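You operate a simulated robot arm through the tools that you are given. There is no shell and no other tool.

You are at the controls of a simulated robot arm. One attempt, no reset.

## Task
Press the blue housing's bush home and put it in the green tray.
Fine: use the teal press and slide its table out again.

The check looks at the end state, three seconds after you hand in, the way a careful person would. Anything else that was tipped, shoved, dropped, spilled or broken makes it a failure.

## Robot
A 7-joint arm with a two-finger parallel gripper, fixed in place. Base frame: the origin is at the foot of the arm, x ahead of it, y to its left, z up; the work surface is at about z = 0. Lengths are in m, angles in rad, forces in N, time in s.
With the tool pointing down near the work surface it reaches from about 0.24 to 0.62 m from the base axis. Its first joint turns from -1.152 to 1.152 rad. Payload 2.6 kg.
Tool frame: the origin (TCP) lies between the finger pads and is the grasp point; the fingertips stand 0.03 m ahead of it; z points along the fingers, y is the line along which they close. The gripper opens to 0.094 m. The fingers are 0.028 m wide and 0.01 m thick; the gripper's body (0.05 by 0.096 m) begins 0.055 m behind the TCP.
Orientation is that of the tool frame in the base frame, as [roll, pitch, yaw] about the fixed x, y, z axes, in that order (R = Rz(yaw) Ry(pitch) Rx(roll)). With the fingers straight down and closing along the base's y, the tool's x points along the base's -x, its y along +y and its z along -z.

## Interface
- The arm moves only by the tool jog_arm. Its argument "moves" is text: rows parted by semicolons, each of 7 numbers parted by spaces: the turn, a rotation vector about the tool's x, y, z in rad, then the shift along the tool's x, y, z in m, then the opening, from 0 (shut) to 1 (fully open). In form: ax ay az x y z grip; .... A call has 1 to 20 rows; each row shifts and turns the commanded pose from where the row before left it, along the tool's axes as they then stand. Each row takes 0.2 s and may step no farther than 0.05 m and 0.15 rad from the row before; otherwise, or with a gripper value out of range, the whole call is refused. Where a pose cannot be reached the arm comes as near as it can. A force on the tool above 60 N (or 10 N above the force at the start of the call, whichever is more), or a blocked arm, ends the call early, and 0.2 s more pass. Each finger travels about 0.072 m/s and halts on what it meets, pressing with about 41 N; the grip force reading is that of the motor and also rises with nothing between the fingers. The clock runs only during rows and for 0.2 s after the last one: add rows that do not move to give the fingers time. It gives the time, the measured TCP pose, the force on the tool (base axes), the opening and the grip force at its end, in the units of the frame above (readings bear some noise), with the torque about the TCP (base axes, N m) and any sound that the robot's microphone picked up.
- Cameras (640 x 400 px; columns grow to the right, rows downward): "scene" is fixed at [0.0417, 0.4423, 0.5567]; the picture's right is [-0.67, -0.74, 0.00], its down [-0.48, 0.43, -0.76] and it looks along [0.56, -0.51, -0.65] (base axes); focal length 214 px, centre (320, 200). "wrist" rides on the gripper at [0.076, 0.014, -0.102] in the tool frame; the picture's right is [-0.18, 0.98, 0.00], its down [-0.75, -0.14, -0.64] and it looks along [-0.63, -0.12, 0.77] (tool axes); focal length 243 px, centre (320, 200). There is no depth. A picture from a camera that has moved, and an enlarged one, comes with that camera's place and axes in the base frame and with its lens.
- grab_frame(camera): a new picture of that camera. The clock stands still meanwhile.
- enlarge(camera, box): a new picture of the part [left, top, right, bottom] of that camera's present view, enlarged. The clock stands still meanwhile.
- job_done(): hands the job in; it is judged then, once.

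Nothing tells you positions but the pictures and the camera data. Unless the task says otherwise, let go and move clear before handing in.

The tools are called as name(argument=value, ...) on one line, values as JSON. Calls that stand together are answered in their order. jog_arm: Moves the arm, as the interface text tells. Its arguments: {"type":"object","properties":{"moves":{"type":"string"}},"required":["moves"]} The other tools are called the same way: grab_frame (camera) takes a picture; enlarge (camera, box) takes an enlarged picture of a part of a camera's view; job_done () hands the job in.

At the start:

```text
clock: 0.0
eef_pos: [0.3393, 0.0925, 0.4066]
tcp_rot: [3.141, 0.0, -3.141]
force: [0.0, -0.1, -0.9]
ft_torque: [0.01, 0.0, 0.03]
grip_width: 0.094
grip_force: 0.0
```

scene: 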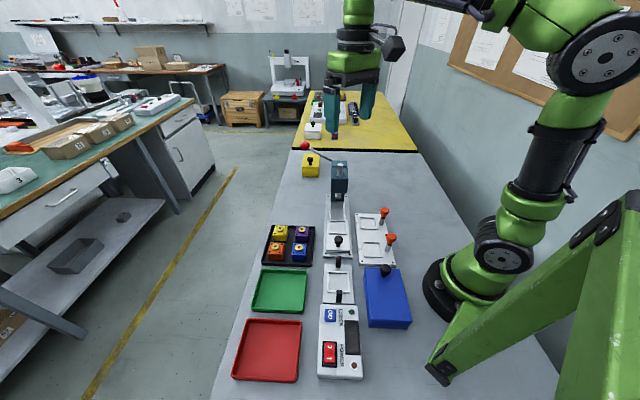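
wrist: 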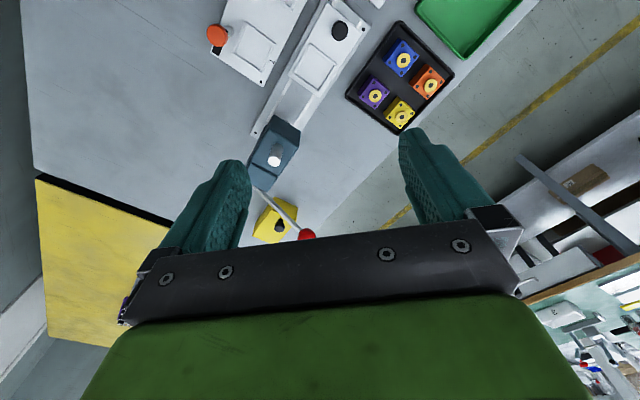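

I see a bench with a teal press (lever with red ball), a slide table in front of it, a black tray with four coloured housings, a green and a red tray, and other fixtures. I'll look closer first.

enlarge(camera="scene", box=[230, 130, 430, 255])

enlarge(camera="scene", box=[220, 215, 420, 390])

enlarge(camera="wrist", box=[190, 0, 510, 240])

```text
3.20 times, centred on (330, 192) of scene
camera zoom: at [0.0417, 0.4423, 0.5567], right [-0.67, -0.74, 0.0], down [-0.48, 0.43, -0.76], along [0.56, -0.51, -0.65], focal length 686 px, centre (288, 224)
```

zoom: 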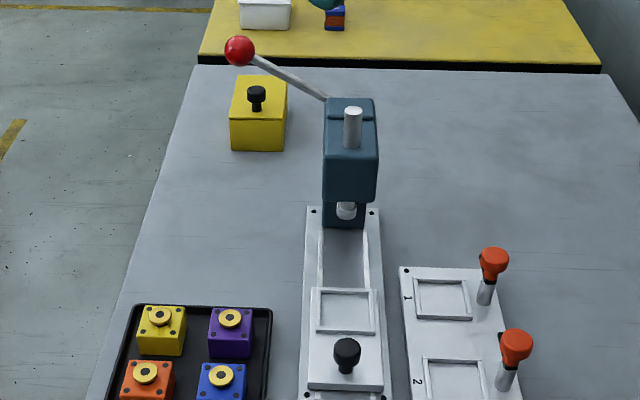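

```text
2.29 times, centred on (320, 302) of scene
camera zoom: at [0.0417, 0.4423, 0.5567], right [-0.67, -0.74, 0.0], down [-0.48, 0.43, -0.76], along [0.56, -0.51, -0.65], focal length 490 px, centre (320, -34)
```

zoom: 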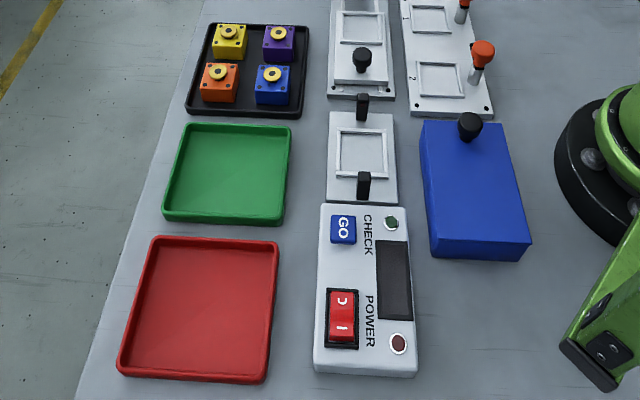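

```text
1.67 times, centred on (350, 120) of wrist
camera zoom: at [0.2638, 0.1062, 0.5088], right [0.18, 0.98, 0.0], down [0.75, -0.14, 0.64], along [0.63, -0.12, -0.77], focal length 404 px, centre (270, 333)
```

zoom: 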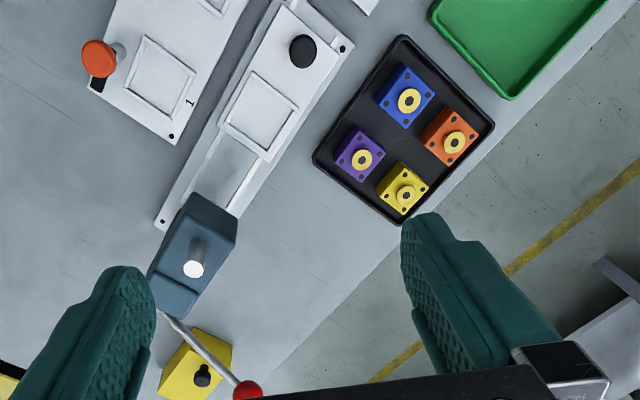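

The press sits near (0.46, -0.03) with its rail running at about 45° in the base frame. The blue housing is near (0.37, 0.23) and the slide nest near (0.36, 0.08). I'll turn the tool by 45° to line up with the layout and look closer.

jog_arm(moves="0 0 0.131 0 0 0 1; 0 0 0.131 0 0 0 1; 0 0 0.131 0 0 0 1; 0 0 0.131 0 0 0 1; 0 0 0.131 0 0 0 1; 0 0 0.1304 0 0 0 1; 0 0 0 0 0 0 1")

grab_frame(camera="wrist")

```text
clock: 1.6
eef_pos: [0.3396, 0.0911, 0.408]
tcp_rot: [-3.141, 0.0, 2.353]
force: [0.1, 0.3, 0.0]
ft_torque: [-0.01, 0.0, -0.01]
grip_width: 0.0942
grip_force: 0.0
```

```text
taken
camera wrist: at [0.2966, 0.1556, 0.509], right [0.83, 0.56, 0.0], down [0.43, -0.63, 0.64], along [0.36, -0.53, -0.77], focal length 243 px, centre (320, 200)
```

wrist: 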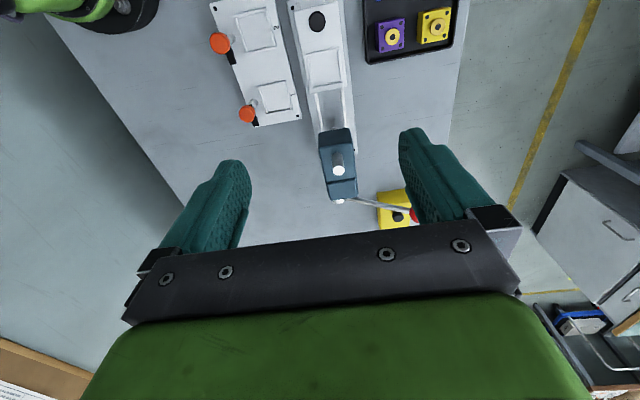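

The press column is teal and the lever with the red ball seems to pivot at its rear. I'll enlarge this view.

enlarge(camera="wrist", box=[240, 0, 480, 240])

enlarge(camera="scene", box=[280, 130, 380, 200])

enlarge(camera="scene", box=[300, 180, 400, 260])

enlarge(camera="scene", box=[255, 220, 325, 270])

```text
1.67 times, centred on (360, 120) of wrist
camera zoom: at [0.2966, 0.1556, 0.509], right [0.83, 0.56, 0.0], down [0.43, -0.63, 0.64], along [0.36, -0.53, -0.77], focal length 404 px, centre (253, 333)
```

zoom: 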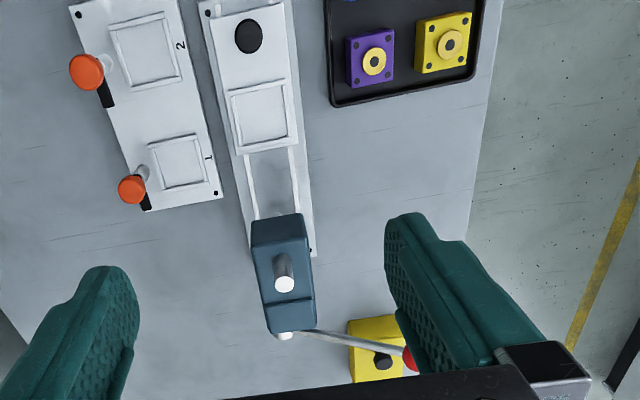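

```text
5.71 times, centred on (330, 165) of scene
camera zoom: at [0.0417, 0.4423, 0.5567], right [-0.67, -0.74, 0.0], down [-0.48, 0.43, -0.76], along [0.56, -0.51, -0.65], focal length 1226 px, centre (263, 400)
```

zoom: 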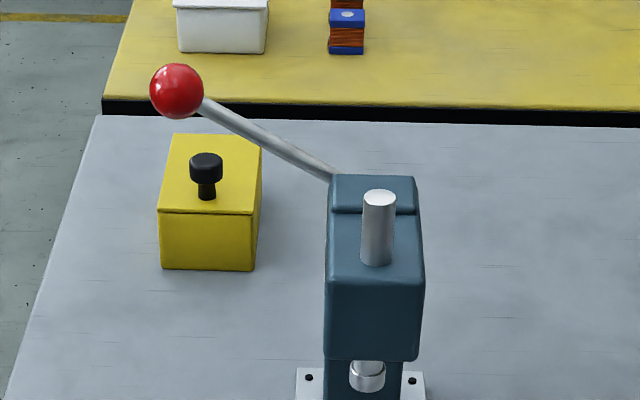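

```text
5.00 times, centred on (350, 220) of scene
camera zoom: at [0.0417, 0.4423, 0.5567], right [-0.67, -0.74, 0.0], down [-0.48, 0.43, -0.76], along [0.56, -0.51, -0.65], focal length 1072 px, centre (170, 100)
```

zoom: 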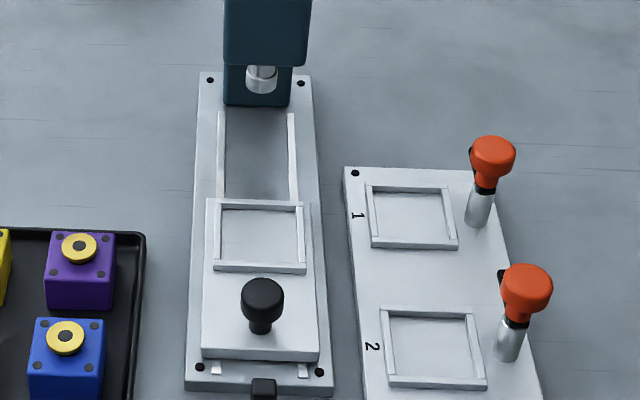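

```text
8.00 times, centred on (290, 245) of scene
camera zoom: at [0.0417, 0.4423, 0.5567], right [-0.67, -0.74, 0.0], down [-0.48, 0.43, -0.76], along [0.56, -0.51, -0.65], focal length 1716 px, centre (560, -160)
```

zoom: 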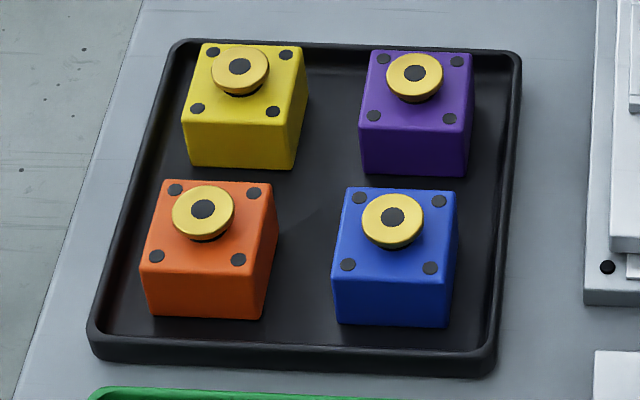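

The press head sits over the far end of the rail, the slide table is out, and its nest is empty. I'll shift along the tool's y to get a second viewpoint on the lever ball and the housings.

jog_arm(moves="0 0 0 0 0.04 0 1; 0 0 0 0 0.04 0 1; 0 0 0 0 0.02 0 1; 0 0 0 0 0 0 1; 0 0 0 0 0 0 1")

enlarge(camera="wrist", box=[160, 0, 480, 240])

grab_frame(camera="wrist")

```text
clock: 2.8
eef_pos: [0.4103, 0.1618, 0.406]
tcp_rot: [-3.141, 0.0, 2.356]
force: [0.8, -0.2, -1.2]
ft_torque: [0.02, 0.01, 0.05]
grip_width: 0.0939
grip_force: 0.1
```

```text
1.67 times, centred on (320, 120) of wrist
camera zoom: at [0.3668, 0.2266, 0.5086], right [0.82, 0.57, 0.0], down [0.43, -0.63, 0.64], along [0.36, -0.53, -0.77], focal length 404 px, centre (320, 333)
```

zoom: 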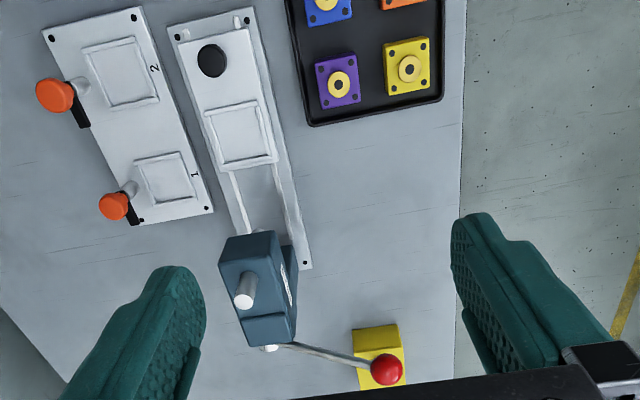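

```text
taken
camera wrist: at [0.3668, 0.2266, 0.5086], right [0.82, 0.57, 0.0], down [0.43, -0.63, 0.64], along [0.36, -0.53, -0.77], focal length 243 px, centre (320, 200)
```

wrist: 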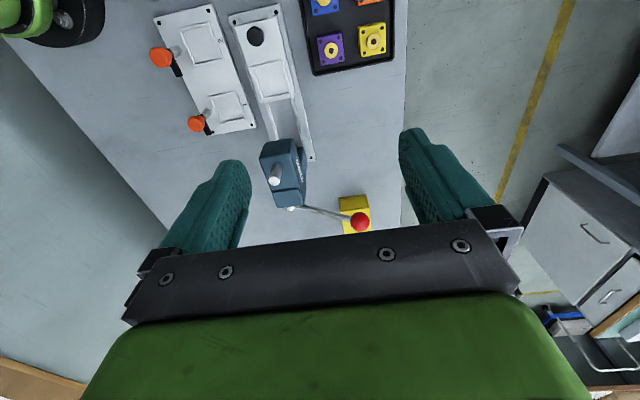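

The ball is near (0.583, 0.025, 0.22), its pivot is behind the press head, and the ram axis is about 0.106 m further along the rail from the nest. Now I'll move above the blue housing at medium height to aim more precisely.

jog_arm(moves="0 0 0 0.036 0.009 0.03 1; 0 0 0 0.036 0.009 0.03 1; 0 0 0 0 0 0.045 1; 0 0 0 0 0 0.045 1; 0 0 0 0 0 0.045 1; 0 0 0 0 0 0 1; 0 0 0 0 0 0 1")

grab_frame(camera="wrist")

enlarge(camera="wrist", box=[240, 30, 400, 150])

```text
clock: 4.4
eef_pos: [0.3718, 0.2252, 0.2115]
tcp_rot: [-3.141, 0.002, 2.356]
force: [0.3, -0.4, 0.5]
ft_torque: [0.03, -0.03, 0.0]
grip_width: 0.094
grip_force: 0.0
```

```text
taken
camera wrist: at [0.3285, 0.2902, 0.3135], right [0.83, 0.56, 0.0], down [0.43, -0.63, 0.64], along [0.36, -0.53, -0.77], focal length 243 px, centre (320, 200)
```

wrist: 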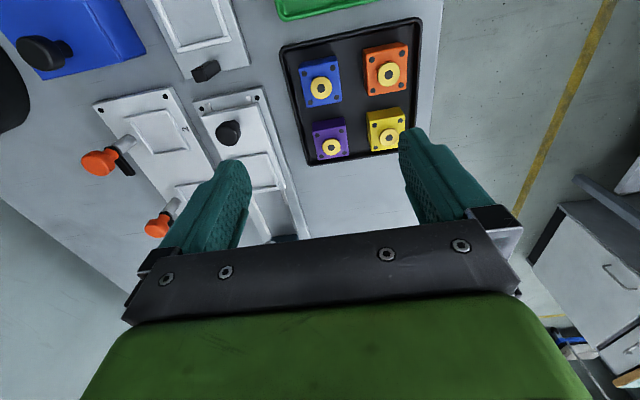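

```text
3.33 times, centred on (320, 90) of wrist
camera zoom: at [0.3285, 0.2902, 0.3135], right [0.83, 0.56, 0.0], down [0.43, -0.63, 0.64], along [0.36, -0.53, -0.77], focal length 809 px, centre (320, 567)
```

zoom: 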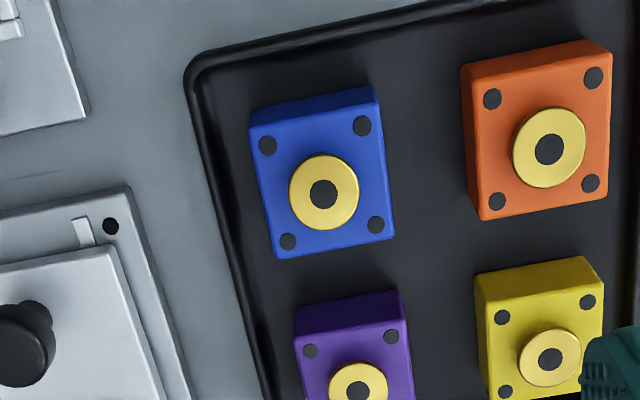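

The blue housing sits square to the tool at about (0.371, 0.229), roughly 3 mm from the current axis. I'll correct, narrow the opening to about 62 mm, and descend part way for another check.

jog_arm(moves="0 0 0 0.0035 0.002 0.03 0.66; 0 0 0 0 0 0.035 0.66; 0 0 0 0 0 0.035 0.66; 0 0 0 0 0 0 0.66; 0 0 0 0 0 0 0.66")

grab_frame(camera="wrist")

enlarge(camera="wrist", box=[220, 60, 420, 210])

enlarge(camera="scene", box=[240, 190, 340, 270])

```text
clock: 5.6
eef_pos: [0.3711, 0.2303, 0.1123]
tcp_rot: [-3.14, 0.002, 2.354]
force: [0.3, -0.1, -0.2]
ft_torque: [0.01, -0.02, 0.03]
grip_width: 0.0619
grip_force: 0.0
```

```text
taken
camera wrist: at [0.3266, 0.2946, 0.2139], right [0.82, 0.57, 0.0], down [0.43, -0.63, 0.64], along [0.36, -0.53, -0.77], focal length 243 px, centre (320, 200)
```

wrist: 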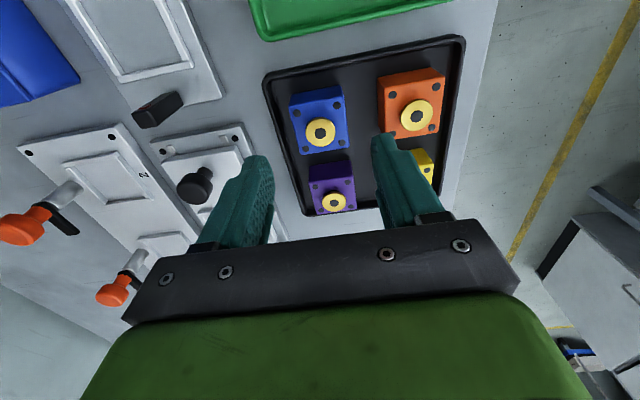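

```text
2.67 times, centred on (320, 135) of wrist
camera zoom: at [0.3266, 0.2946, 0.2139], right [0.82, 0.57, 0.0], down [0.43, -0.63, 0.64], along [0.36, -0.53, -0.77], focal length 647 px, centre (320, 373)
```

zoom: 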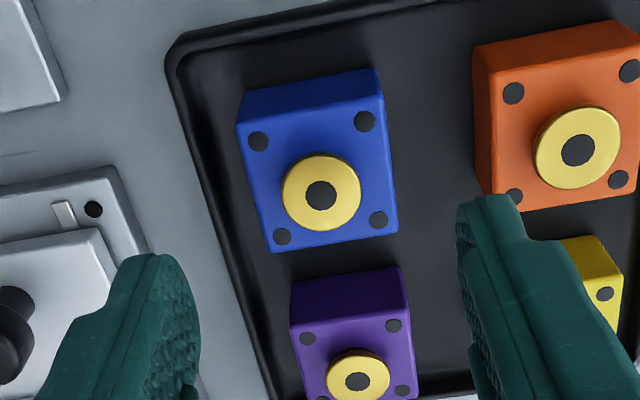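

```text
5.00 times, centred on (290, 230) of scene
camera zoom: at [0.0417, 0.4423, 0.5567], right [-0.67, -0.74, 0.0], down [-0.48, 0.43, -0.76], along [0.56, -0.51, -0.65], focal length 1072 px, centre (470, 50)
```

zoom: 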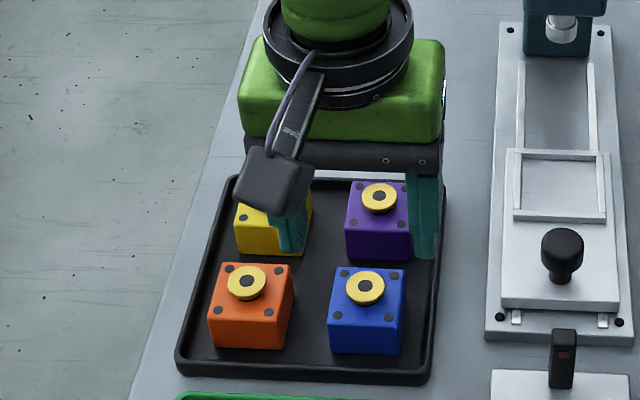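

The tool axis is within about 1 mm of the housing centre, and its top is near z = 0.034. I'll narrow the opening to about 52 mm and go down so the fingertips stay above the tray rim, without gripping yet.

jog_arm(moves="0 0 0 0 0 0.01 0.555; 0 0 0 0 0 0.02 0.555; 0 0 0 0 0 0.02 0.555; 0 0 0 0 0 0.013 0.555; 0 0 0 0 0 0 0.555")

grab_frame(camera="wrist")

enlarge(camera="wrist", box=[220, 100, 420, 250])

enlarge(camera="scene", box=[240, 190, 340, 270])

```text
clock: 6.8
eef_pos: [0.3703, 0.2296, 0.0491]
tcp_rot: [-3.142, 0.0, 2.355]
force: [0.1, 0.7, -1.3]
ft_torque: [0.02, 0.04, -0.02]
grip_width: 0.0521
grip_force: 0.1
```

```text
taken
camera wrist: at [0.3277, 0.2939, 0.1507], right [0.83, 0.56, 0.0], down [0.43, -0.63, 0.64], along [0.36, -0.53, -0.77], focal length 243 px, centre (320, 200)
```

wrist: 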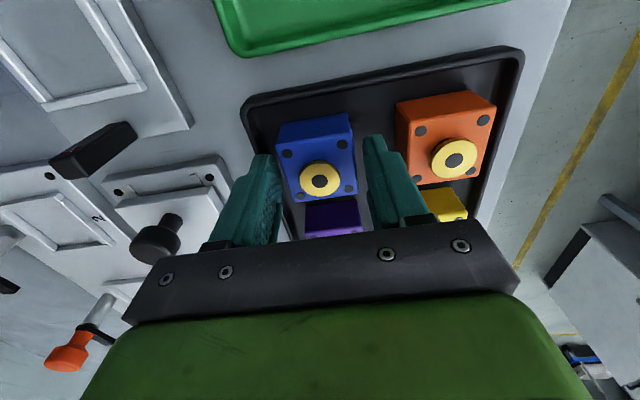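

```text
2.67 times, centred on (320, 175) of wrist
camera zoom: at [0.3277, 0.2939, 0.1507], right [0.83, 0.56, 0.0], down [0.43, -0.63, 0.64], along [0.36, -0.53, -0.77], focal length 647 px, centre (320, 267)
```

zoom: 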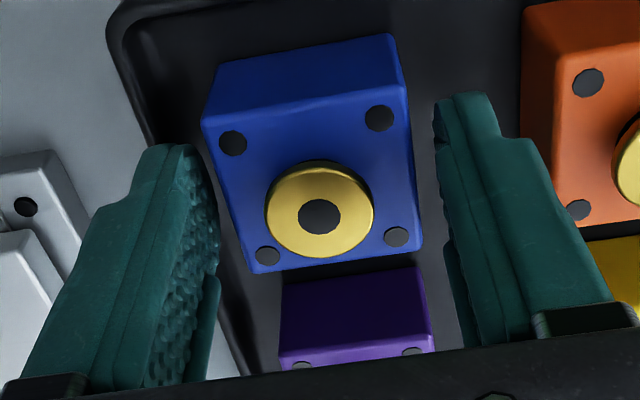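

```text
5.00 times, centred on (290, 230) of scene
camera zoom: at [0.0417, 0.4423, 0.5567], right [-0.67, -0.74, 0.0], down [-0.48, 0.43, -0.76], along [0.56, -0.51, -0.65], focal length 1072 px, centre (470, 50)
```

zoom: 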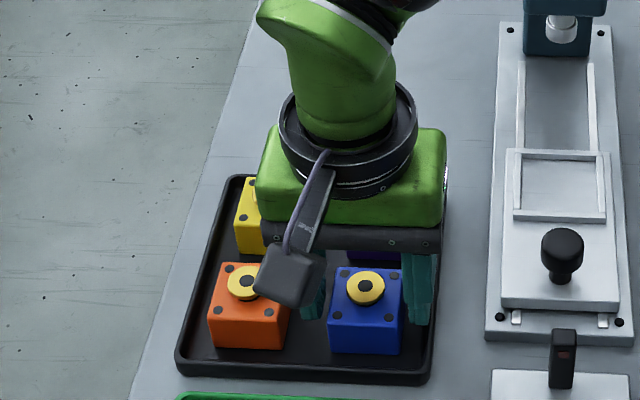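

The fingers straddle the blue housing with a clear gap on both sides. I'll close on it and lift slowly.

jog_arm(moves="0 0 0 0 0 0 0.3; 0 0 0 0 0 0 0.3; 0 0 0 0 0 0 0.3; 0 0 0 0 0 0 0.3")

enlarge(camera="wrist", box=[220, 100, 420, 250])

```text
clock: 7.8
eef_pos: [0.3712, 0.23, 0.048]
tcp_rot: [-3.141, -0.001, 2.355]
force: [-0.1, 0.3, 0.2]
ft_torque: [0.02, -0.02, 0.0]
grip_width: 0.0414
grip_force: 40.8
```

```text
2.67 times, centred on (320, 175) of wrist
camera zoom: at [0.3276, 0.2939, 0.1508], right [0.82, 0.57, 0.0], down [0.43, -0.63, 0.64], along [0.36, -0.53, -0.77], focal length 647 px, centre (320, 267)
```

zoom: 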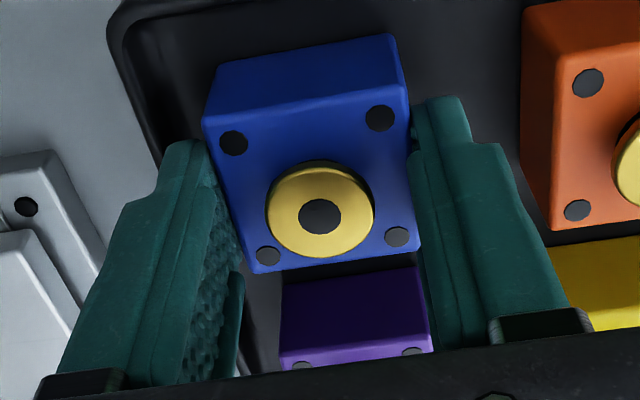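

Gripped at 41.4 mm with full force. I'll lift straight up.

jog_arm(moves="0 0 0 0 0 -0.01 0.3; 0 0 0 0 0 -0.02 0.3; 0 0 0 0 0 -0.035 0.3; 0 0 0 0 0 -0.035 0.3; 0 0 0 0 0 0 0.3")

grab_frame(camera="wrist")

enlarge(camera="scene", box=[240, 170, 340, 250])

```text
clock: 9.0
eef_pos: [0.3717, 0.2301, 0.1484]
tcp_rot: [3.141, 0.0, 2.356]
force: [0.4, -0.6, -0.7]
ft_torque: [0.01, -0.03, 0.01]
grip_width: 0.0412
grip_force: 41.0
```

```text
taken
camera wrist: at [0.3279, 0.2939, 0.2511], right [0.82, 0.57, 0.0], down [0.43, -0.63, 0.64], along [0.36, -0.53, -0.77], focal length 243 px, centre (320, 200)
```

wrist: 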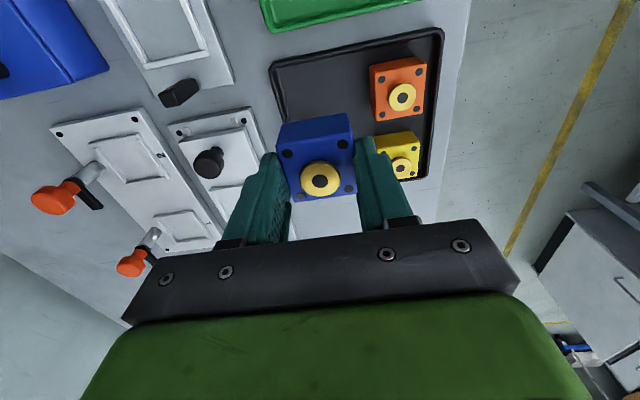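

```text
5.00 times, centred on (290, 210) of scene
camera zoom: at [0.0417, 0.4423, 0.5567], right [-0.67, -0.74, 0.0], down [-0.48, 0.43, -0.76], along [0.56, -0.51, -0.65], focal length 1072 px, centre (470, 150)
```

zoom: 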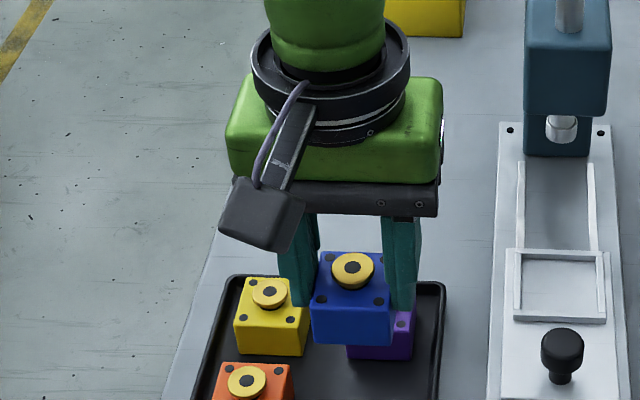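

The housing is held square and clear. I'll carry it at a safe height to above the slide nest and view the nest from there.

jog_arm(moves="0 0 0 0 0 -0.025 0.3; 0 0 0 -0.02 -0.0235 -0.025 0.3; 0 0 0 -0.02 -0.0235 0 0.3; 0 0 0 -0.02 -0.0235 0 0.3; 0 0 0 -0.02 -0.0235 0 0.3; 0 0 0 -0.0195 -0.0235 0 0.3; 0 0 0 0 0 0 0.3; 0 0 0 0 0 0 0.3")

grab_frame(camera="wrist")

enlarge(camera="wrist", box=[220, 10, 420, 160])

enlarge(camera="scene", box=[290, 160, 390, 260])

```text
clock: 10.8
eef_pos: [0.3584, 0.0774, 0.1985]
tcp_rot: [-3.141, 0.001, 2.355]
force: [-0.4, -0.1, -2.0]
ft_torque: [0.02, -0.02, -0.04]
grip_width: 0.0412
grip_force: 40.6
```

```text
taken
camera wrist: at [0.3148, 0.1412, 0.3011], right [0.82, 0.57, 0.0], down [0.43, -0.63, 0.64], along [0.36, -0.53, -0.77], focal length 243 px, centre (320, 200)
```

wrist: 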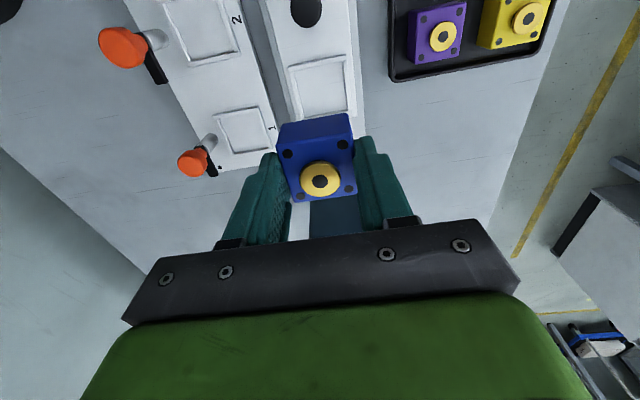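

```text
2.67 times, centred on (320, 85) of wrist
camera zoom: at [0.3148, 0.1412, 0.3011], right [0.82, 0.57, 0.0], down [0.43, -0.63, 0.64], along [0.36, -0.53, -0.77], focal length 647 px, centre (320, 507)
```

zoom: 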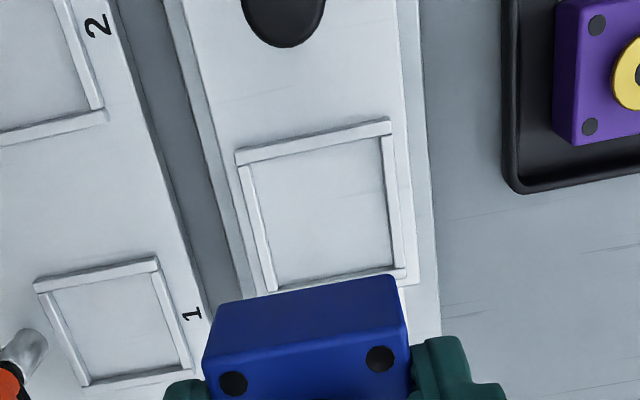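

```text
4.00 times, centred on (340, 210) of scene
camera zoom: at [0.0417, 0.4422, 0.5567], right [-0.67, -0.74, 0.0], down [-0.48, 0.43, -0.76], along [0.56, -0.51, -0.65], focal length 858 px, centre (240, 160)
```

zoom: 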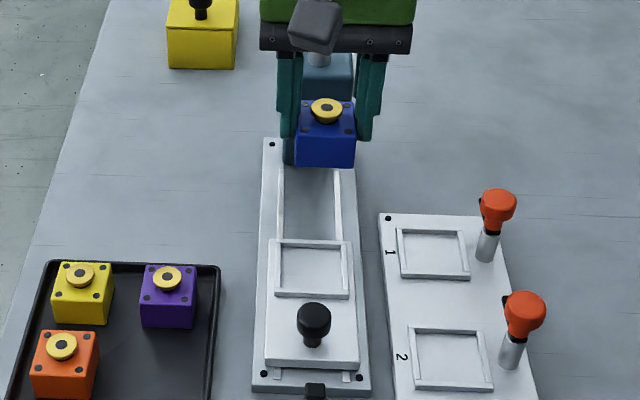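

The nest pocket is about 49 mm square, centred near (0.36, 0.08) and square to the tool. I need about 2 mm of sideways correction. I'll lower part way and check the alignment.

jog_arm(moves="0 0 0 0 0.002 0.03 0.3; 0 0 0 0 0 0.035 0.3; 0 0 0 0 0 0.03 0.3; 0 0 0 0 0 0 0.3; 0 0 0 0 0 0 0.3")

enlarge(camera="wrist", box=[200, 30, 440, 210])

enlarge(camera="scene", box=[300, 180, 380, 240])

```text
clock: 12.0
eef_pos: [0.3596, 0.0782, 0.1029]
tcp_rot: [3.141, 0.0, 2.356]
force: [0.2, 1.0, -1.1]
ft_torque: [0.01, 0.0, -0.01]
grip_width: 0.0413
grip_force: 41.2
```

```text
2.22 times, centred on (320, 120) of wrist
camera zoom: at [0.3169, 0.142, 0.2051], right [0.82, 0.57, 0.0], down [0.43, -0.63, 0.64], along [0.36, -0.53, -0.77], focal length 539 px, centre (320, 378)
```

zoom: 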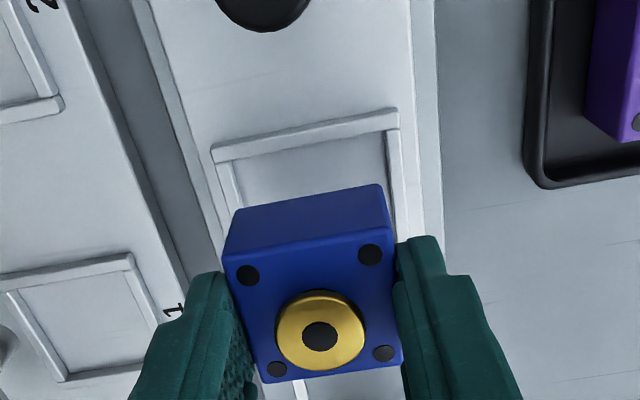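

```text
6.67 times, centred on (340, 210) of scene
camera zoom: at [0.0417, 0.4423, 0.5567], right [-0.67, -0.74, 0.0], down [-0.48, 0.43, -0.76], along [0.56, -0.51, -0.65], focal length 1430 px, centre (187, 133)
```

zoom: 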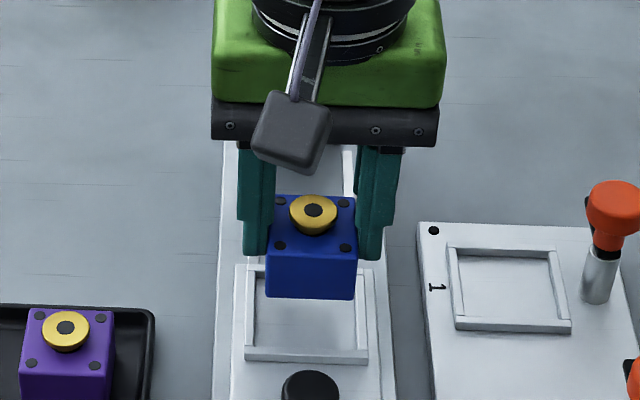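

The alignment is within about 1 mm: housing centre a≈0.198, nest centre a≈0.199 along the rail. I'll nudge it and lower further in small steps, watching the force.

jog_arm(moves="0 0 0 -0.001 0 0.01 0.3; 0 0 0 0 0 0.01 0.3; 0 0 0 0 0 0 0.3")

enlarge(camera="scene", box=[310, 195, 370, 240])

enlarge(camera="wrist", box=[220, 50, 420, 200])

```text
clock: 12.8
eef_pos: [0.3624, 0.0772, 0.083]
tcp_rot: [3.14, 0.001, 2.355]
force: [0.8, 0.4, -1.9]
ft_torque: [-0.01, 0.0, -0.01]
grip_width: 0.0412
grip_force: 41.0
```

```text
8.89 times, centred on (340, 218) of scene
camera zoom: at [0.0417, 0.4423, 0.5567], right [-0.67, -0.74, 0.0], down [-0.48, 0.43, -0.76], along [0.56, -0.51, -0.65], focal length 1906 px, centre (142, 44)
```

zoom: 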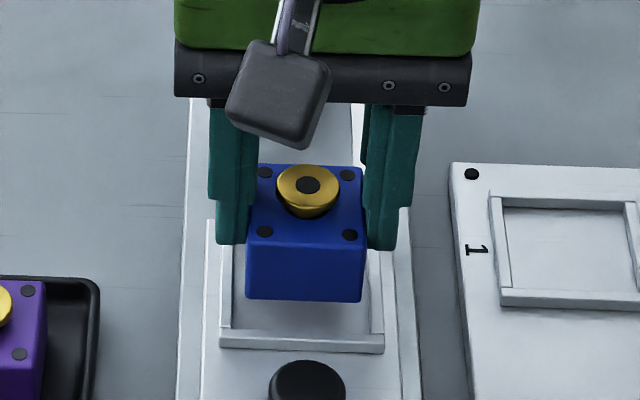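

```text
2.67 times, centred on (320, 125) of wrist
camera zoom: at [0.3176, 0.1414, 0.1855], right [0.83, 0.56, 0.0], down [0.43, -0.63, 0.64], along [0.36, -0.53, -0.77], focal length 647 px, centre (320, 400)
```

zoom: 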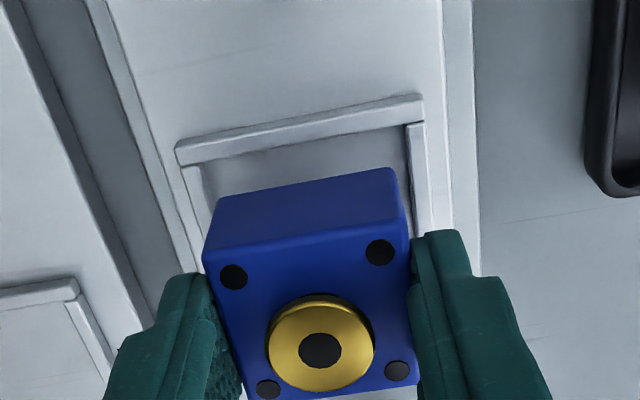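

It's centred over the pocket with margin on every side. I'll continue down in small steps until I feel contact.

jog_arm(moves="0 0 0 0 0.0005 0.003 0.3; 0 0 0 0 0 0.003 0.3; 0 0 0 0 0 0 0.3")

jog_arm(moves="0 0 0 0 0 0.002 0.3; 0 0 0 0 0 0 0.3")

enlarge(camera="scene", box=[310, 195, 370, 240])

```text
clock: 13.6
eef_pos: [0.3615, 0.079, 0.0777]
tcp_rot: [-3.141, 0.0, 2.357]
force: [-0.1, -0.4, -1.4]
ft_torque: [-0.01, -0.01, 0.0]
grip_width: 0.0411
grip_force: 41.1
```

```text
clock: 14.2
eef_pos: [0.3608, 0.0768, 0.075]
tcp_rot: [-3.141, 0.001, 2.357]
force: [0.3, -0.4, -0.7]
ft_torque: [0.0, 0.0, 0.01]
grip_width: 0.0416
grip_force: 40.7
```

```text
8.89 times, centred on (340, 218) of scene
camera zoom: at [0.0417, 0.4423, 0.5567], right [-0.67, -0.74, 0.0], down [-0.48, 0.43, -0.76], along [0.56, -0.51, -0.65], focal length 1906 px, centre (142, 44)
```

zoom: 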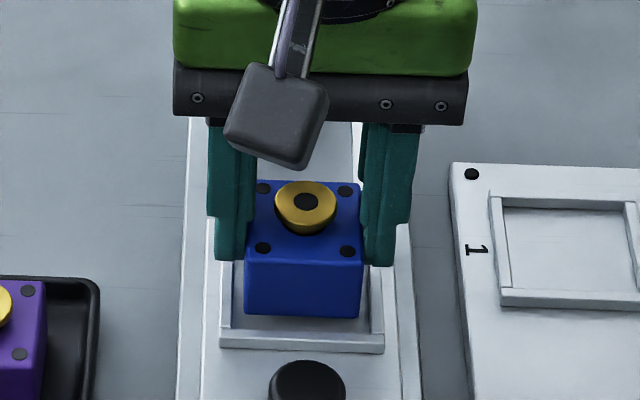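

jog_arm(moves="0 0 0 0 0 0.002 0.3; 0 0 0 0 0 0.001 0.3; 0 0 0 0 0 0 0.3")

jog_arm(moves="0 0 0 0 0 0.001 0.3; 0 0 0 0 0 0 0.3")

jog_arm(moves="0 0 0 0 0 0.001 0.3; 0 0 0 0 0 0 0.3")

enlarge(camera="scene", box=[310, 195, 370, 240])

```text
clock: 15.0
eef_pos: [0.3613, 0.0785, 0.0732]
tcp_rot: [-3.141, 0.0, 2.356]
force: [-0.3, -0.2, -1.9]
ft_torque: [-0.01, 0.0, -0.01]
grip_width: 0.0414
grip_force: 41.1
```

```text
clock: 15.6
eef_pos: [0.3606, 0.0784, 0.0711]
tcp_rot: [-3.141, 0.001, 2.355]
force: [-0.4, -0.3, -1.7]
ft_torque: [0.01, -0.01, 0.01]
grip_width: 0.0413
grip_force: 41.1
```

```text
clock: 16.2
eef_pos: [0.3608, 0.0774, 0.0711]
tcp_rot: [3.141, 0.0, 2.355]
force: [-0.8, -0.1, -1.1]
ft_torque: [0.03, -0.04, 0.02]
grip_width: 0.0413
grip_force: 41.1
```

```text
8.89 times, centred on (340, 218) of scene
camera zoom: at [0.0417, 0.4423, 0.5567], right [-0.67, -0.74, 0.0], down [-0.48, 0.43, -0.76], along [0.56, -0.51, -0.65], focal length 1906 px, centre (142, 44)
```

zoom: 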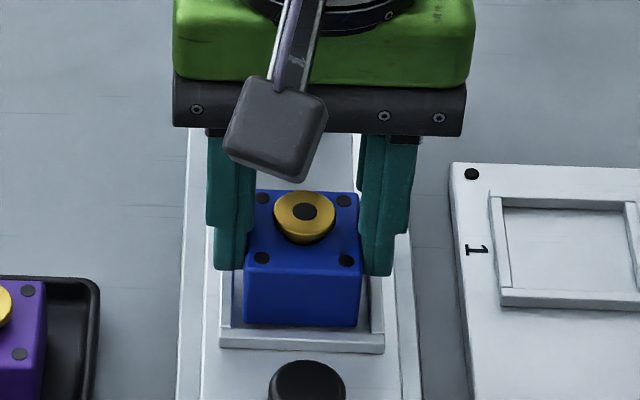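

jog_arm(moves="0 0 0 0 0 0.001 0.3; 0 0 0 0 0 0 0.3")

jog_arm(moves="0 0 0 0 0 0.001 0.3; 0 0 0 0 0 0 0.3")

jog_arm(moves="0 0 0 0 0 0.001 0.3; 0 0 0 0 0 0 0.3")

enlarge(camera="scene", box=[310, 195, 370, 240])

```text
clock: 16.8
eef_pos: [0.3614, 0.0774, 0.0695]
tcp_rot: [-3.14, -0.001, 2.355]
force: [-0.2, 0.6, -0.5]
ft_torque: [0.0, 0.0, 0.02]
grip_width: 0.0413
grip_force: 40.8
```

```text
clock: 17.4
eef_pos: [0.3619, 0.0795, 0.0682]
tcp_rot: [-3.14, -0.002, 2.356]
force: [-1.2, -0.7, -0.7]
ft_torque: [0.01, 0.0, 0.02]
grip_width: 0.0414
grip_force: 40.9
```

```text
clock: 18.0
eef_pos: [0.3621, 0.0773, 0.0682]
tcp_rot: [3.142, 0.0, 2.357]
force: [-4.0, -1.8, 17.5]
ft_torque: [-0.1, 0.35, -0.01]
grip_width: 0.0409
grip_force: 41.1
```

```text
8.89 times, centred on (340, 218) of scene
camera zoom: at [0.0416, 0.4422, 0.5567], right [-0.67, -0.74, 0.0], down [-0.48, 0.43, -0.76], along [0.56, -0.51, -0.65], focal length 1906 px, centre (142, 44)
```

zoom: 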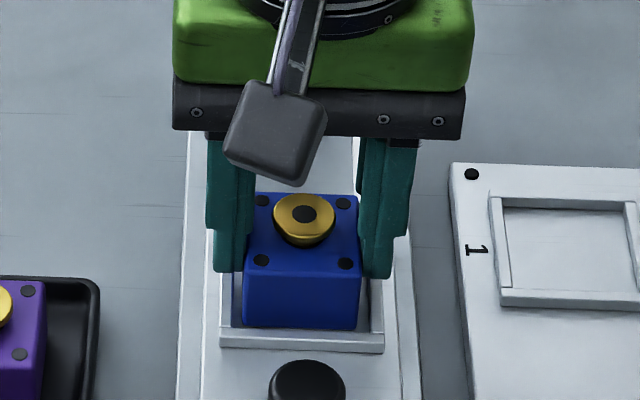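

I felt contact at 17.5 N with the housing inside the pocket. I'll release it gently and rise.

jog_arm(moves="0 0 0 0 0 -0.0005 0.45; 0 0 0 0 0 0 0.52; 0 0 0 0 0 0 0.6; 0 0 0 0 0 0 0.6")

enlarge(camera="scene", box=[310, 195, 370, 240])

enlarge(camera="wrist", box=[220, 50, 420, 200])

```text
clock: 19.0
eef_pos: [0.3618, 0.0782, 0.0686]
tcp_rot: [3.141, -0.002, 2.355]
force: [0.0, -0.5, 0.3]
ft_torque: [0.04, -0.02, 0.02]
grip_width: 0.0563
grip_force: 0.1
```

```text
8.89 times, centred on (340, 218) of scene
camera zoom: at [0.0417, 0.4423, 0.5567], right [-0.67, -0.74, 0.0], down [-0.48, 0.43, -0.76], along [0.56, -0.51, -0.65], focal length 1906 px, centre (142, 44)
```

zoom: 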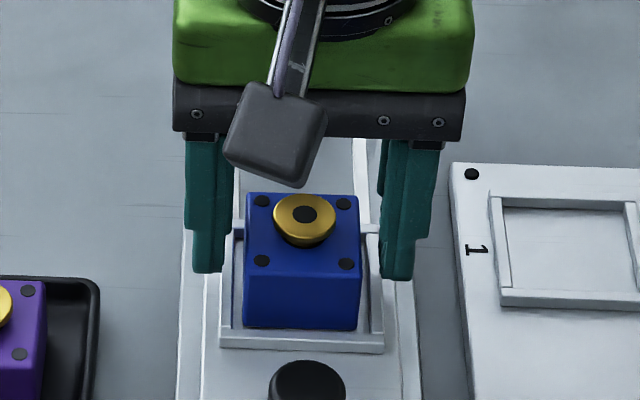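

```text
2.67 times, centred on (320, 125) of wrist
camera zoom: at [0.3176, 0.1417, 0.1702], right [0.82, 0.57, 0.0], down [0.43, -0.63, 0.64], along [0.36, -0.53, -0.77], focal length 647 px, centre (320, 400)
```

zoom: 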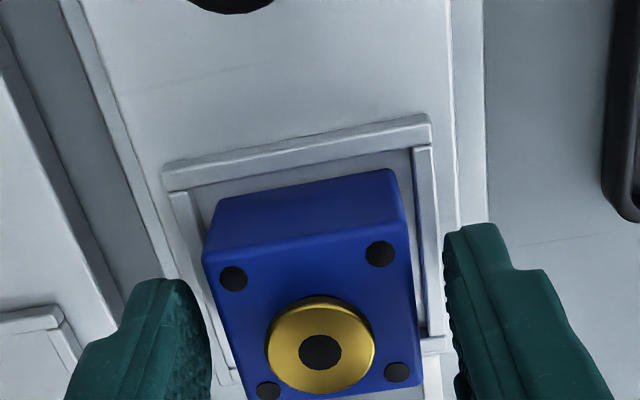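

The housing stands inside the pocket. I'll rise and check how it's centred.

jog_arm(moves="0 0 0 0 0 -0.01 0.6; 0 0 0 0 0 -0.03 0.6; 0 0 0 0 0 -0.04 0.6; 0 0 0 0 0 -0.04 0.6; 0 0 0 0 0 0 0.6; 0 0 0 0 0 0 0.6")

enlarge(camera="wrist", box=[220, 10, 420, 160])

enlarge(camera="scene", box=[300, 170, 380, 230])

```text
clock: 20.4
eef_pos: [0.3601, 0.0785, 0.1905]
tcp_rot: [3.141, 0.0, 2.356]
force: [0.2, -0.4, 0.0]
ft_torque: [0.01, -0.04, -0.01]
grip_width: 0.0564
grip_force: 0.0
```

```text
2.67 times, centred on (320, 85) of wrist
camera zoom: at [0.3168, 0.1422, 0.2921], right [0.82, 0.57, 0.0], down [0.43, -0.63, 0.64], along [0.36, -0.53, -0.77], focal length 647 px, centre (320, 507)
```

zoom: 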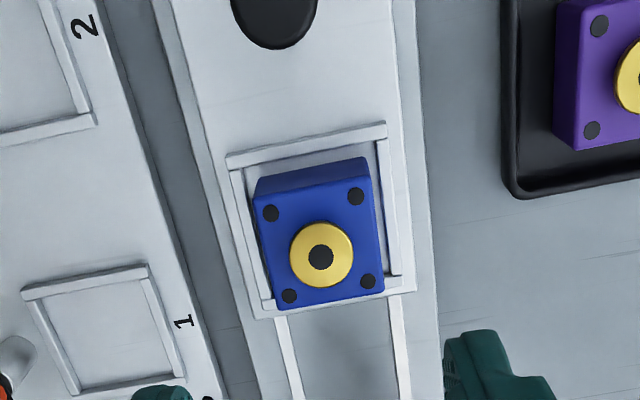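

```text
6.67 times, centred on (340, 200) of scene
camera zoom: at [0.0417, 0.4423, 0.5567], right [-0.67, -0.74, 0.0], down [-0.48, 0.43, -0.76], along [0.56, -0.51, -0.65], focal length 1430 px, centre (187, 200)
```

zoom: 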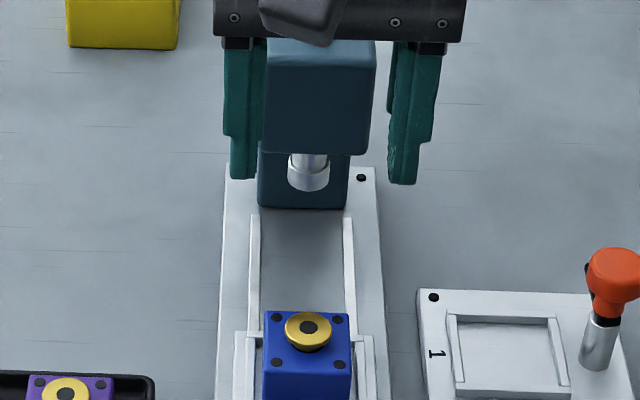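

The housing is centred in the pocket to about 1 mm. The press head overhangs the rail, so I'll tilt the gripper back when I work the knob. Next I'll move above the knob and look at it.

jog_arm(moves="0 0 0 0.036 0 0 0.6; 0 0 0 0.0365 0 0.02 0.6; 0 0 0 0 0 0.03 0.6; 0 0 0 0 0 0 0.6; 0 0 0 0 0 0 0.6")

grab_frame(camera="wrist")

enlarge(camera="wrist", box=[220, 50, 420, 200])

enlarge(camera="scene", box=[300, 150, 400, 250])

```text
clock: 21.6
eef_pos: [0.31, 0.129, 0.1392]
tcp_rot: [3.141, 0.001, 2.356]
force: [0.6, 0.4, -0.7]
ft_torque: [0.0, -0.01, -0.02]
grip_width: 0.0564
grip_force: 0.0
```

```text
taken
camera wrist: at [0.266, 0.1925, 0.2407], right [0.82, 0.57, 0.0], down [0.43, -0.63, 0.64], along [0.36, -0.53, -0.77], focal length 243 px, centre (320, 200)
```

wrist: 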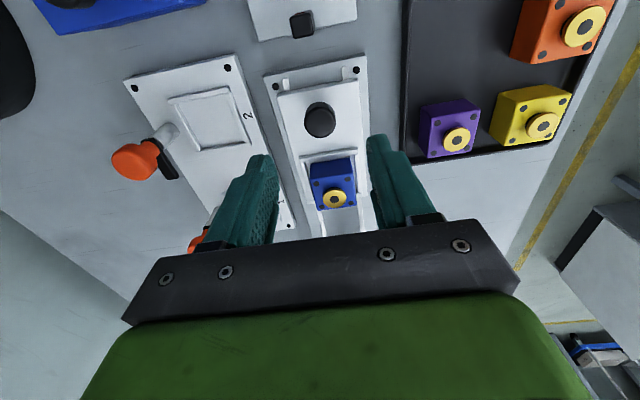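

```text
2.67 times, centred on (320, 125) of wrist
camera zoom: at [0.266, 0.1925, 0.2407], right [0.82, 0.57, 0.0], down [0.43, -0.63, 0.64], along [0.36, -0.53, -0.77], focal length 647 px, centre (320, 400)
```

zoom: 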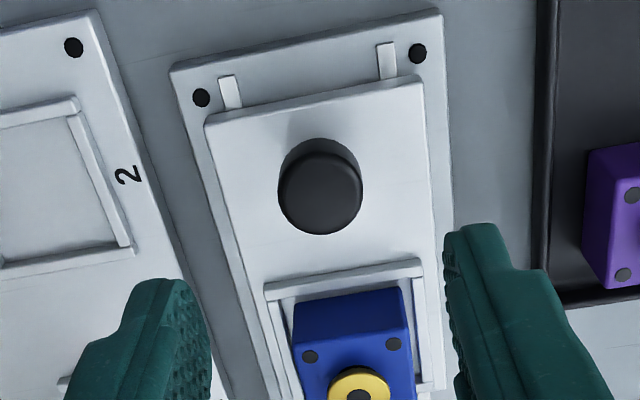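

```text
4.00 times, centred on (350, 200) of scene
camera zoom: at [0.0417, 0.4423, 0.5567], right [-0.67, -0.74, 0.0], down [-0.48, 0.43, -0.76], along [0.56, -0.51, -0.65], focal length 858 px, centre (200, 200)
```

zoom: 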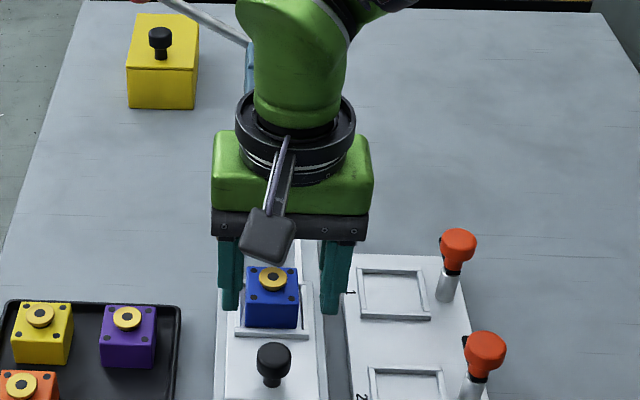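

The knob cap is about 24 mm across, centred near a≈0.123, b≈0.3105, with its top around z≈0.065. I'll tilt the tool back 0.35 rad here at height and check before descending.

jog_arm(moves="0 -0.0875 0 0 0 0 0.6; 0 -0.0875 0 0 0 0 0.6; 0 -0.0875 0 0 0 0 0.6; 0 -0.0875 0 0 0 0 0.6; 0 0 0 0 0 0 0.6; 0 0 0 0 0 0 0.6")

grab_frame(camera="wrist")

grab_frame(camera="scene")

```text
clock: 23.0
eef_pos: [0.3105, 0.1294, 0.139]
tcp_rot: [-3.141, 0.351, 2.355]
force: [-0.5, 0.2, -0.9]
ft_torque: [0.0, 0.0, -0.03]
grip_width: 0.0565
grip_force: 0.0
```

```text
taken
camera wrist: at [0.2444, 0.2146, 0.2081], right [0.82, 0.57, 0.06], down [0.25, -0.44, 0.86], along [0.52, -0.69, -0.5], focal length 243 px, centre (320, 200)
```

wrist: 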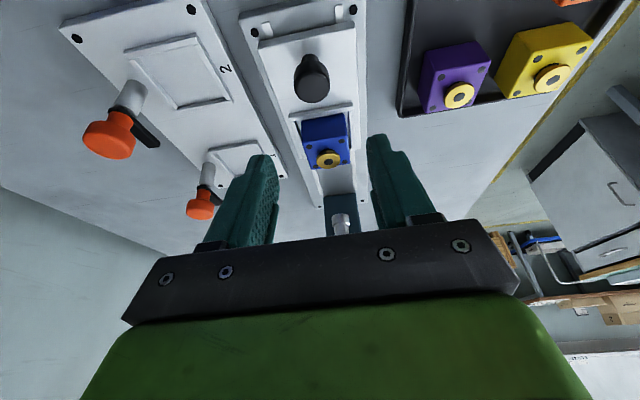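

```text
taken
```

scene: 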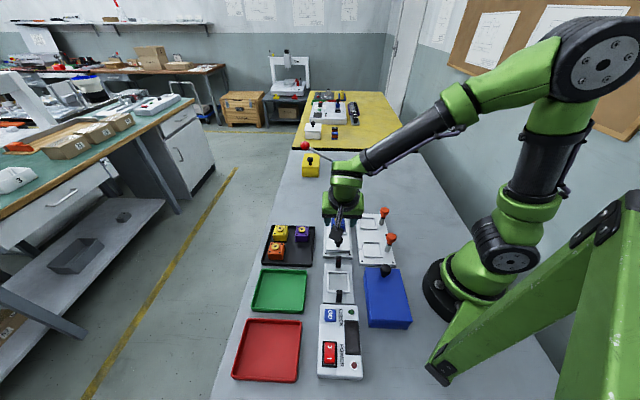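

The tilt went the right way. I'll zoom in on the knob and press from this angle.

enlarge(camera="wrist", box=[240, 10, 440, 160])

enlarge(camera="wrist", box=[260, 110, 420, 240])

```text
2.67 times, centred on (340, 85) of wrist
camera zoom: at [0.2444, 0.2146, 0.2081], right [0.82, 0.57, 0.06], down [0.25, -0.44, 0.86], along [0.52, -0.69, -0.5], focal length 647 px, centre (267, 507)
```

zoom: 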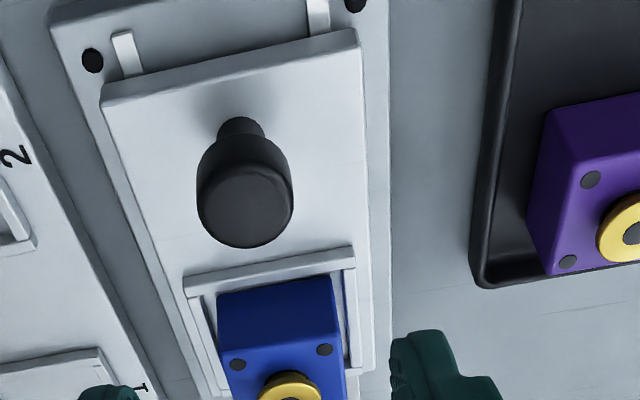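

```text
3.08 times, centred on (340, 175) of wrist
camera zoom: at [0.2444, 0.2146, 0.2081], right [0.82, 0.57, 0.06], down [0.25, -0.44, 0.86], along [0.52, -0.69, -0.5], focal length 746 px, centre (258, 277)
```

zoom: 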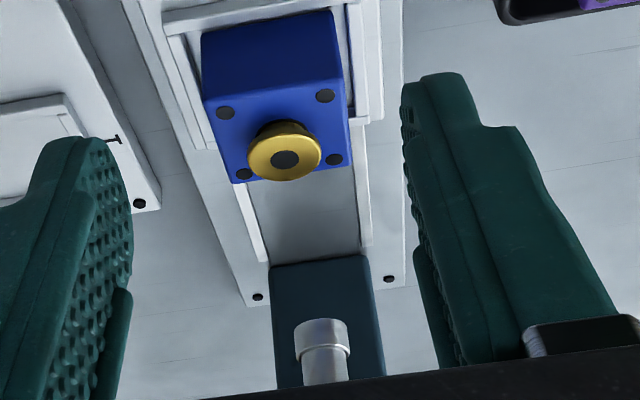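

The knob cap spans about z 0.043 to 0.058, at a≈0.1245, b≈0.311. I'll descend with the tilted fingers straddling it.

jog_arm(moves="0 0 0 0.0111 0 0.0221 0.6; 0 0 0 0.0111 0 0.0221 0.6; 0 0 0 0.011 0 0.0222 0.6; 0 0 0 0 0 0 0.6; 0 0 0 0 0 0 0.6")

grab_frame(camera="wrist")

enlarge(camera="scene", box=[300, 190, 380, 250])

```text
clock: 24.2
eef_pos: [0.303, 0.1358, 0.0644]
tcp_rot: [3.14, 0.35, 2.357]
force: [0.9, -0.4, 0.4]
ft_torque: [0.03, 0.02, -0.05]
grip_width: 0.0563
grip_force: 0.0
```

```text
taken
camera wrist: at [0.238, 0.2208, 0.1343], right [0.82, 0.57, 0.06], down [0.25, -0.44, 0.86], along [0.52, -0.69, -0.5], focal length 243 px, centre (320, 200)
```

wrist: 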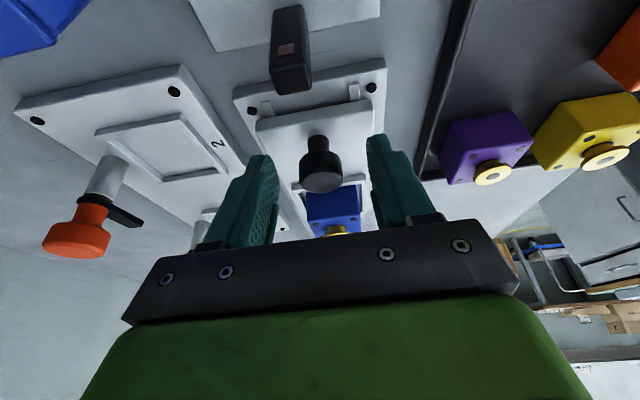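

```text
6.67 times, centred on (340, 220) of scene
camera zoom: at [0.0417, 0.4423, 0.5567], right [-0.67, -0.74, 0.0], down [-0.48, 0.43, -0.76], along [0.56, -0.51, -0.65], focal length 1430 px, centre (187, 67)
```

zoom: 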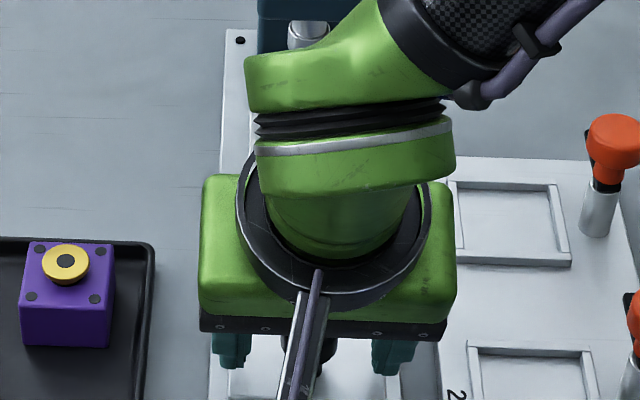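

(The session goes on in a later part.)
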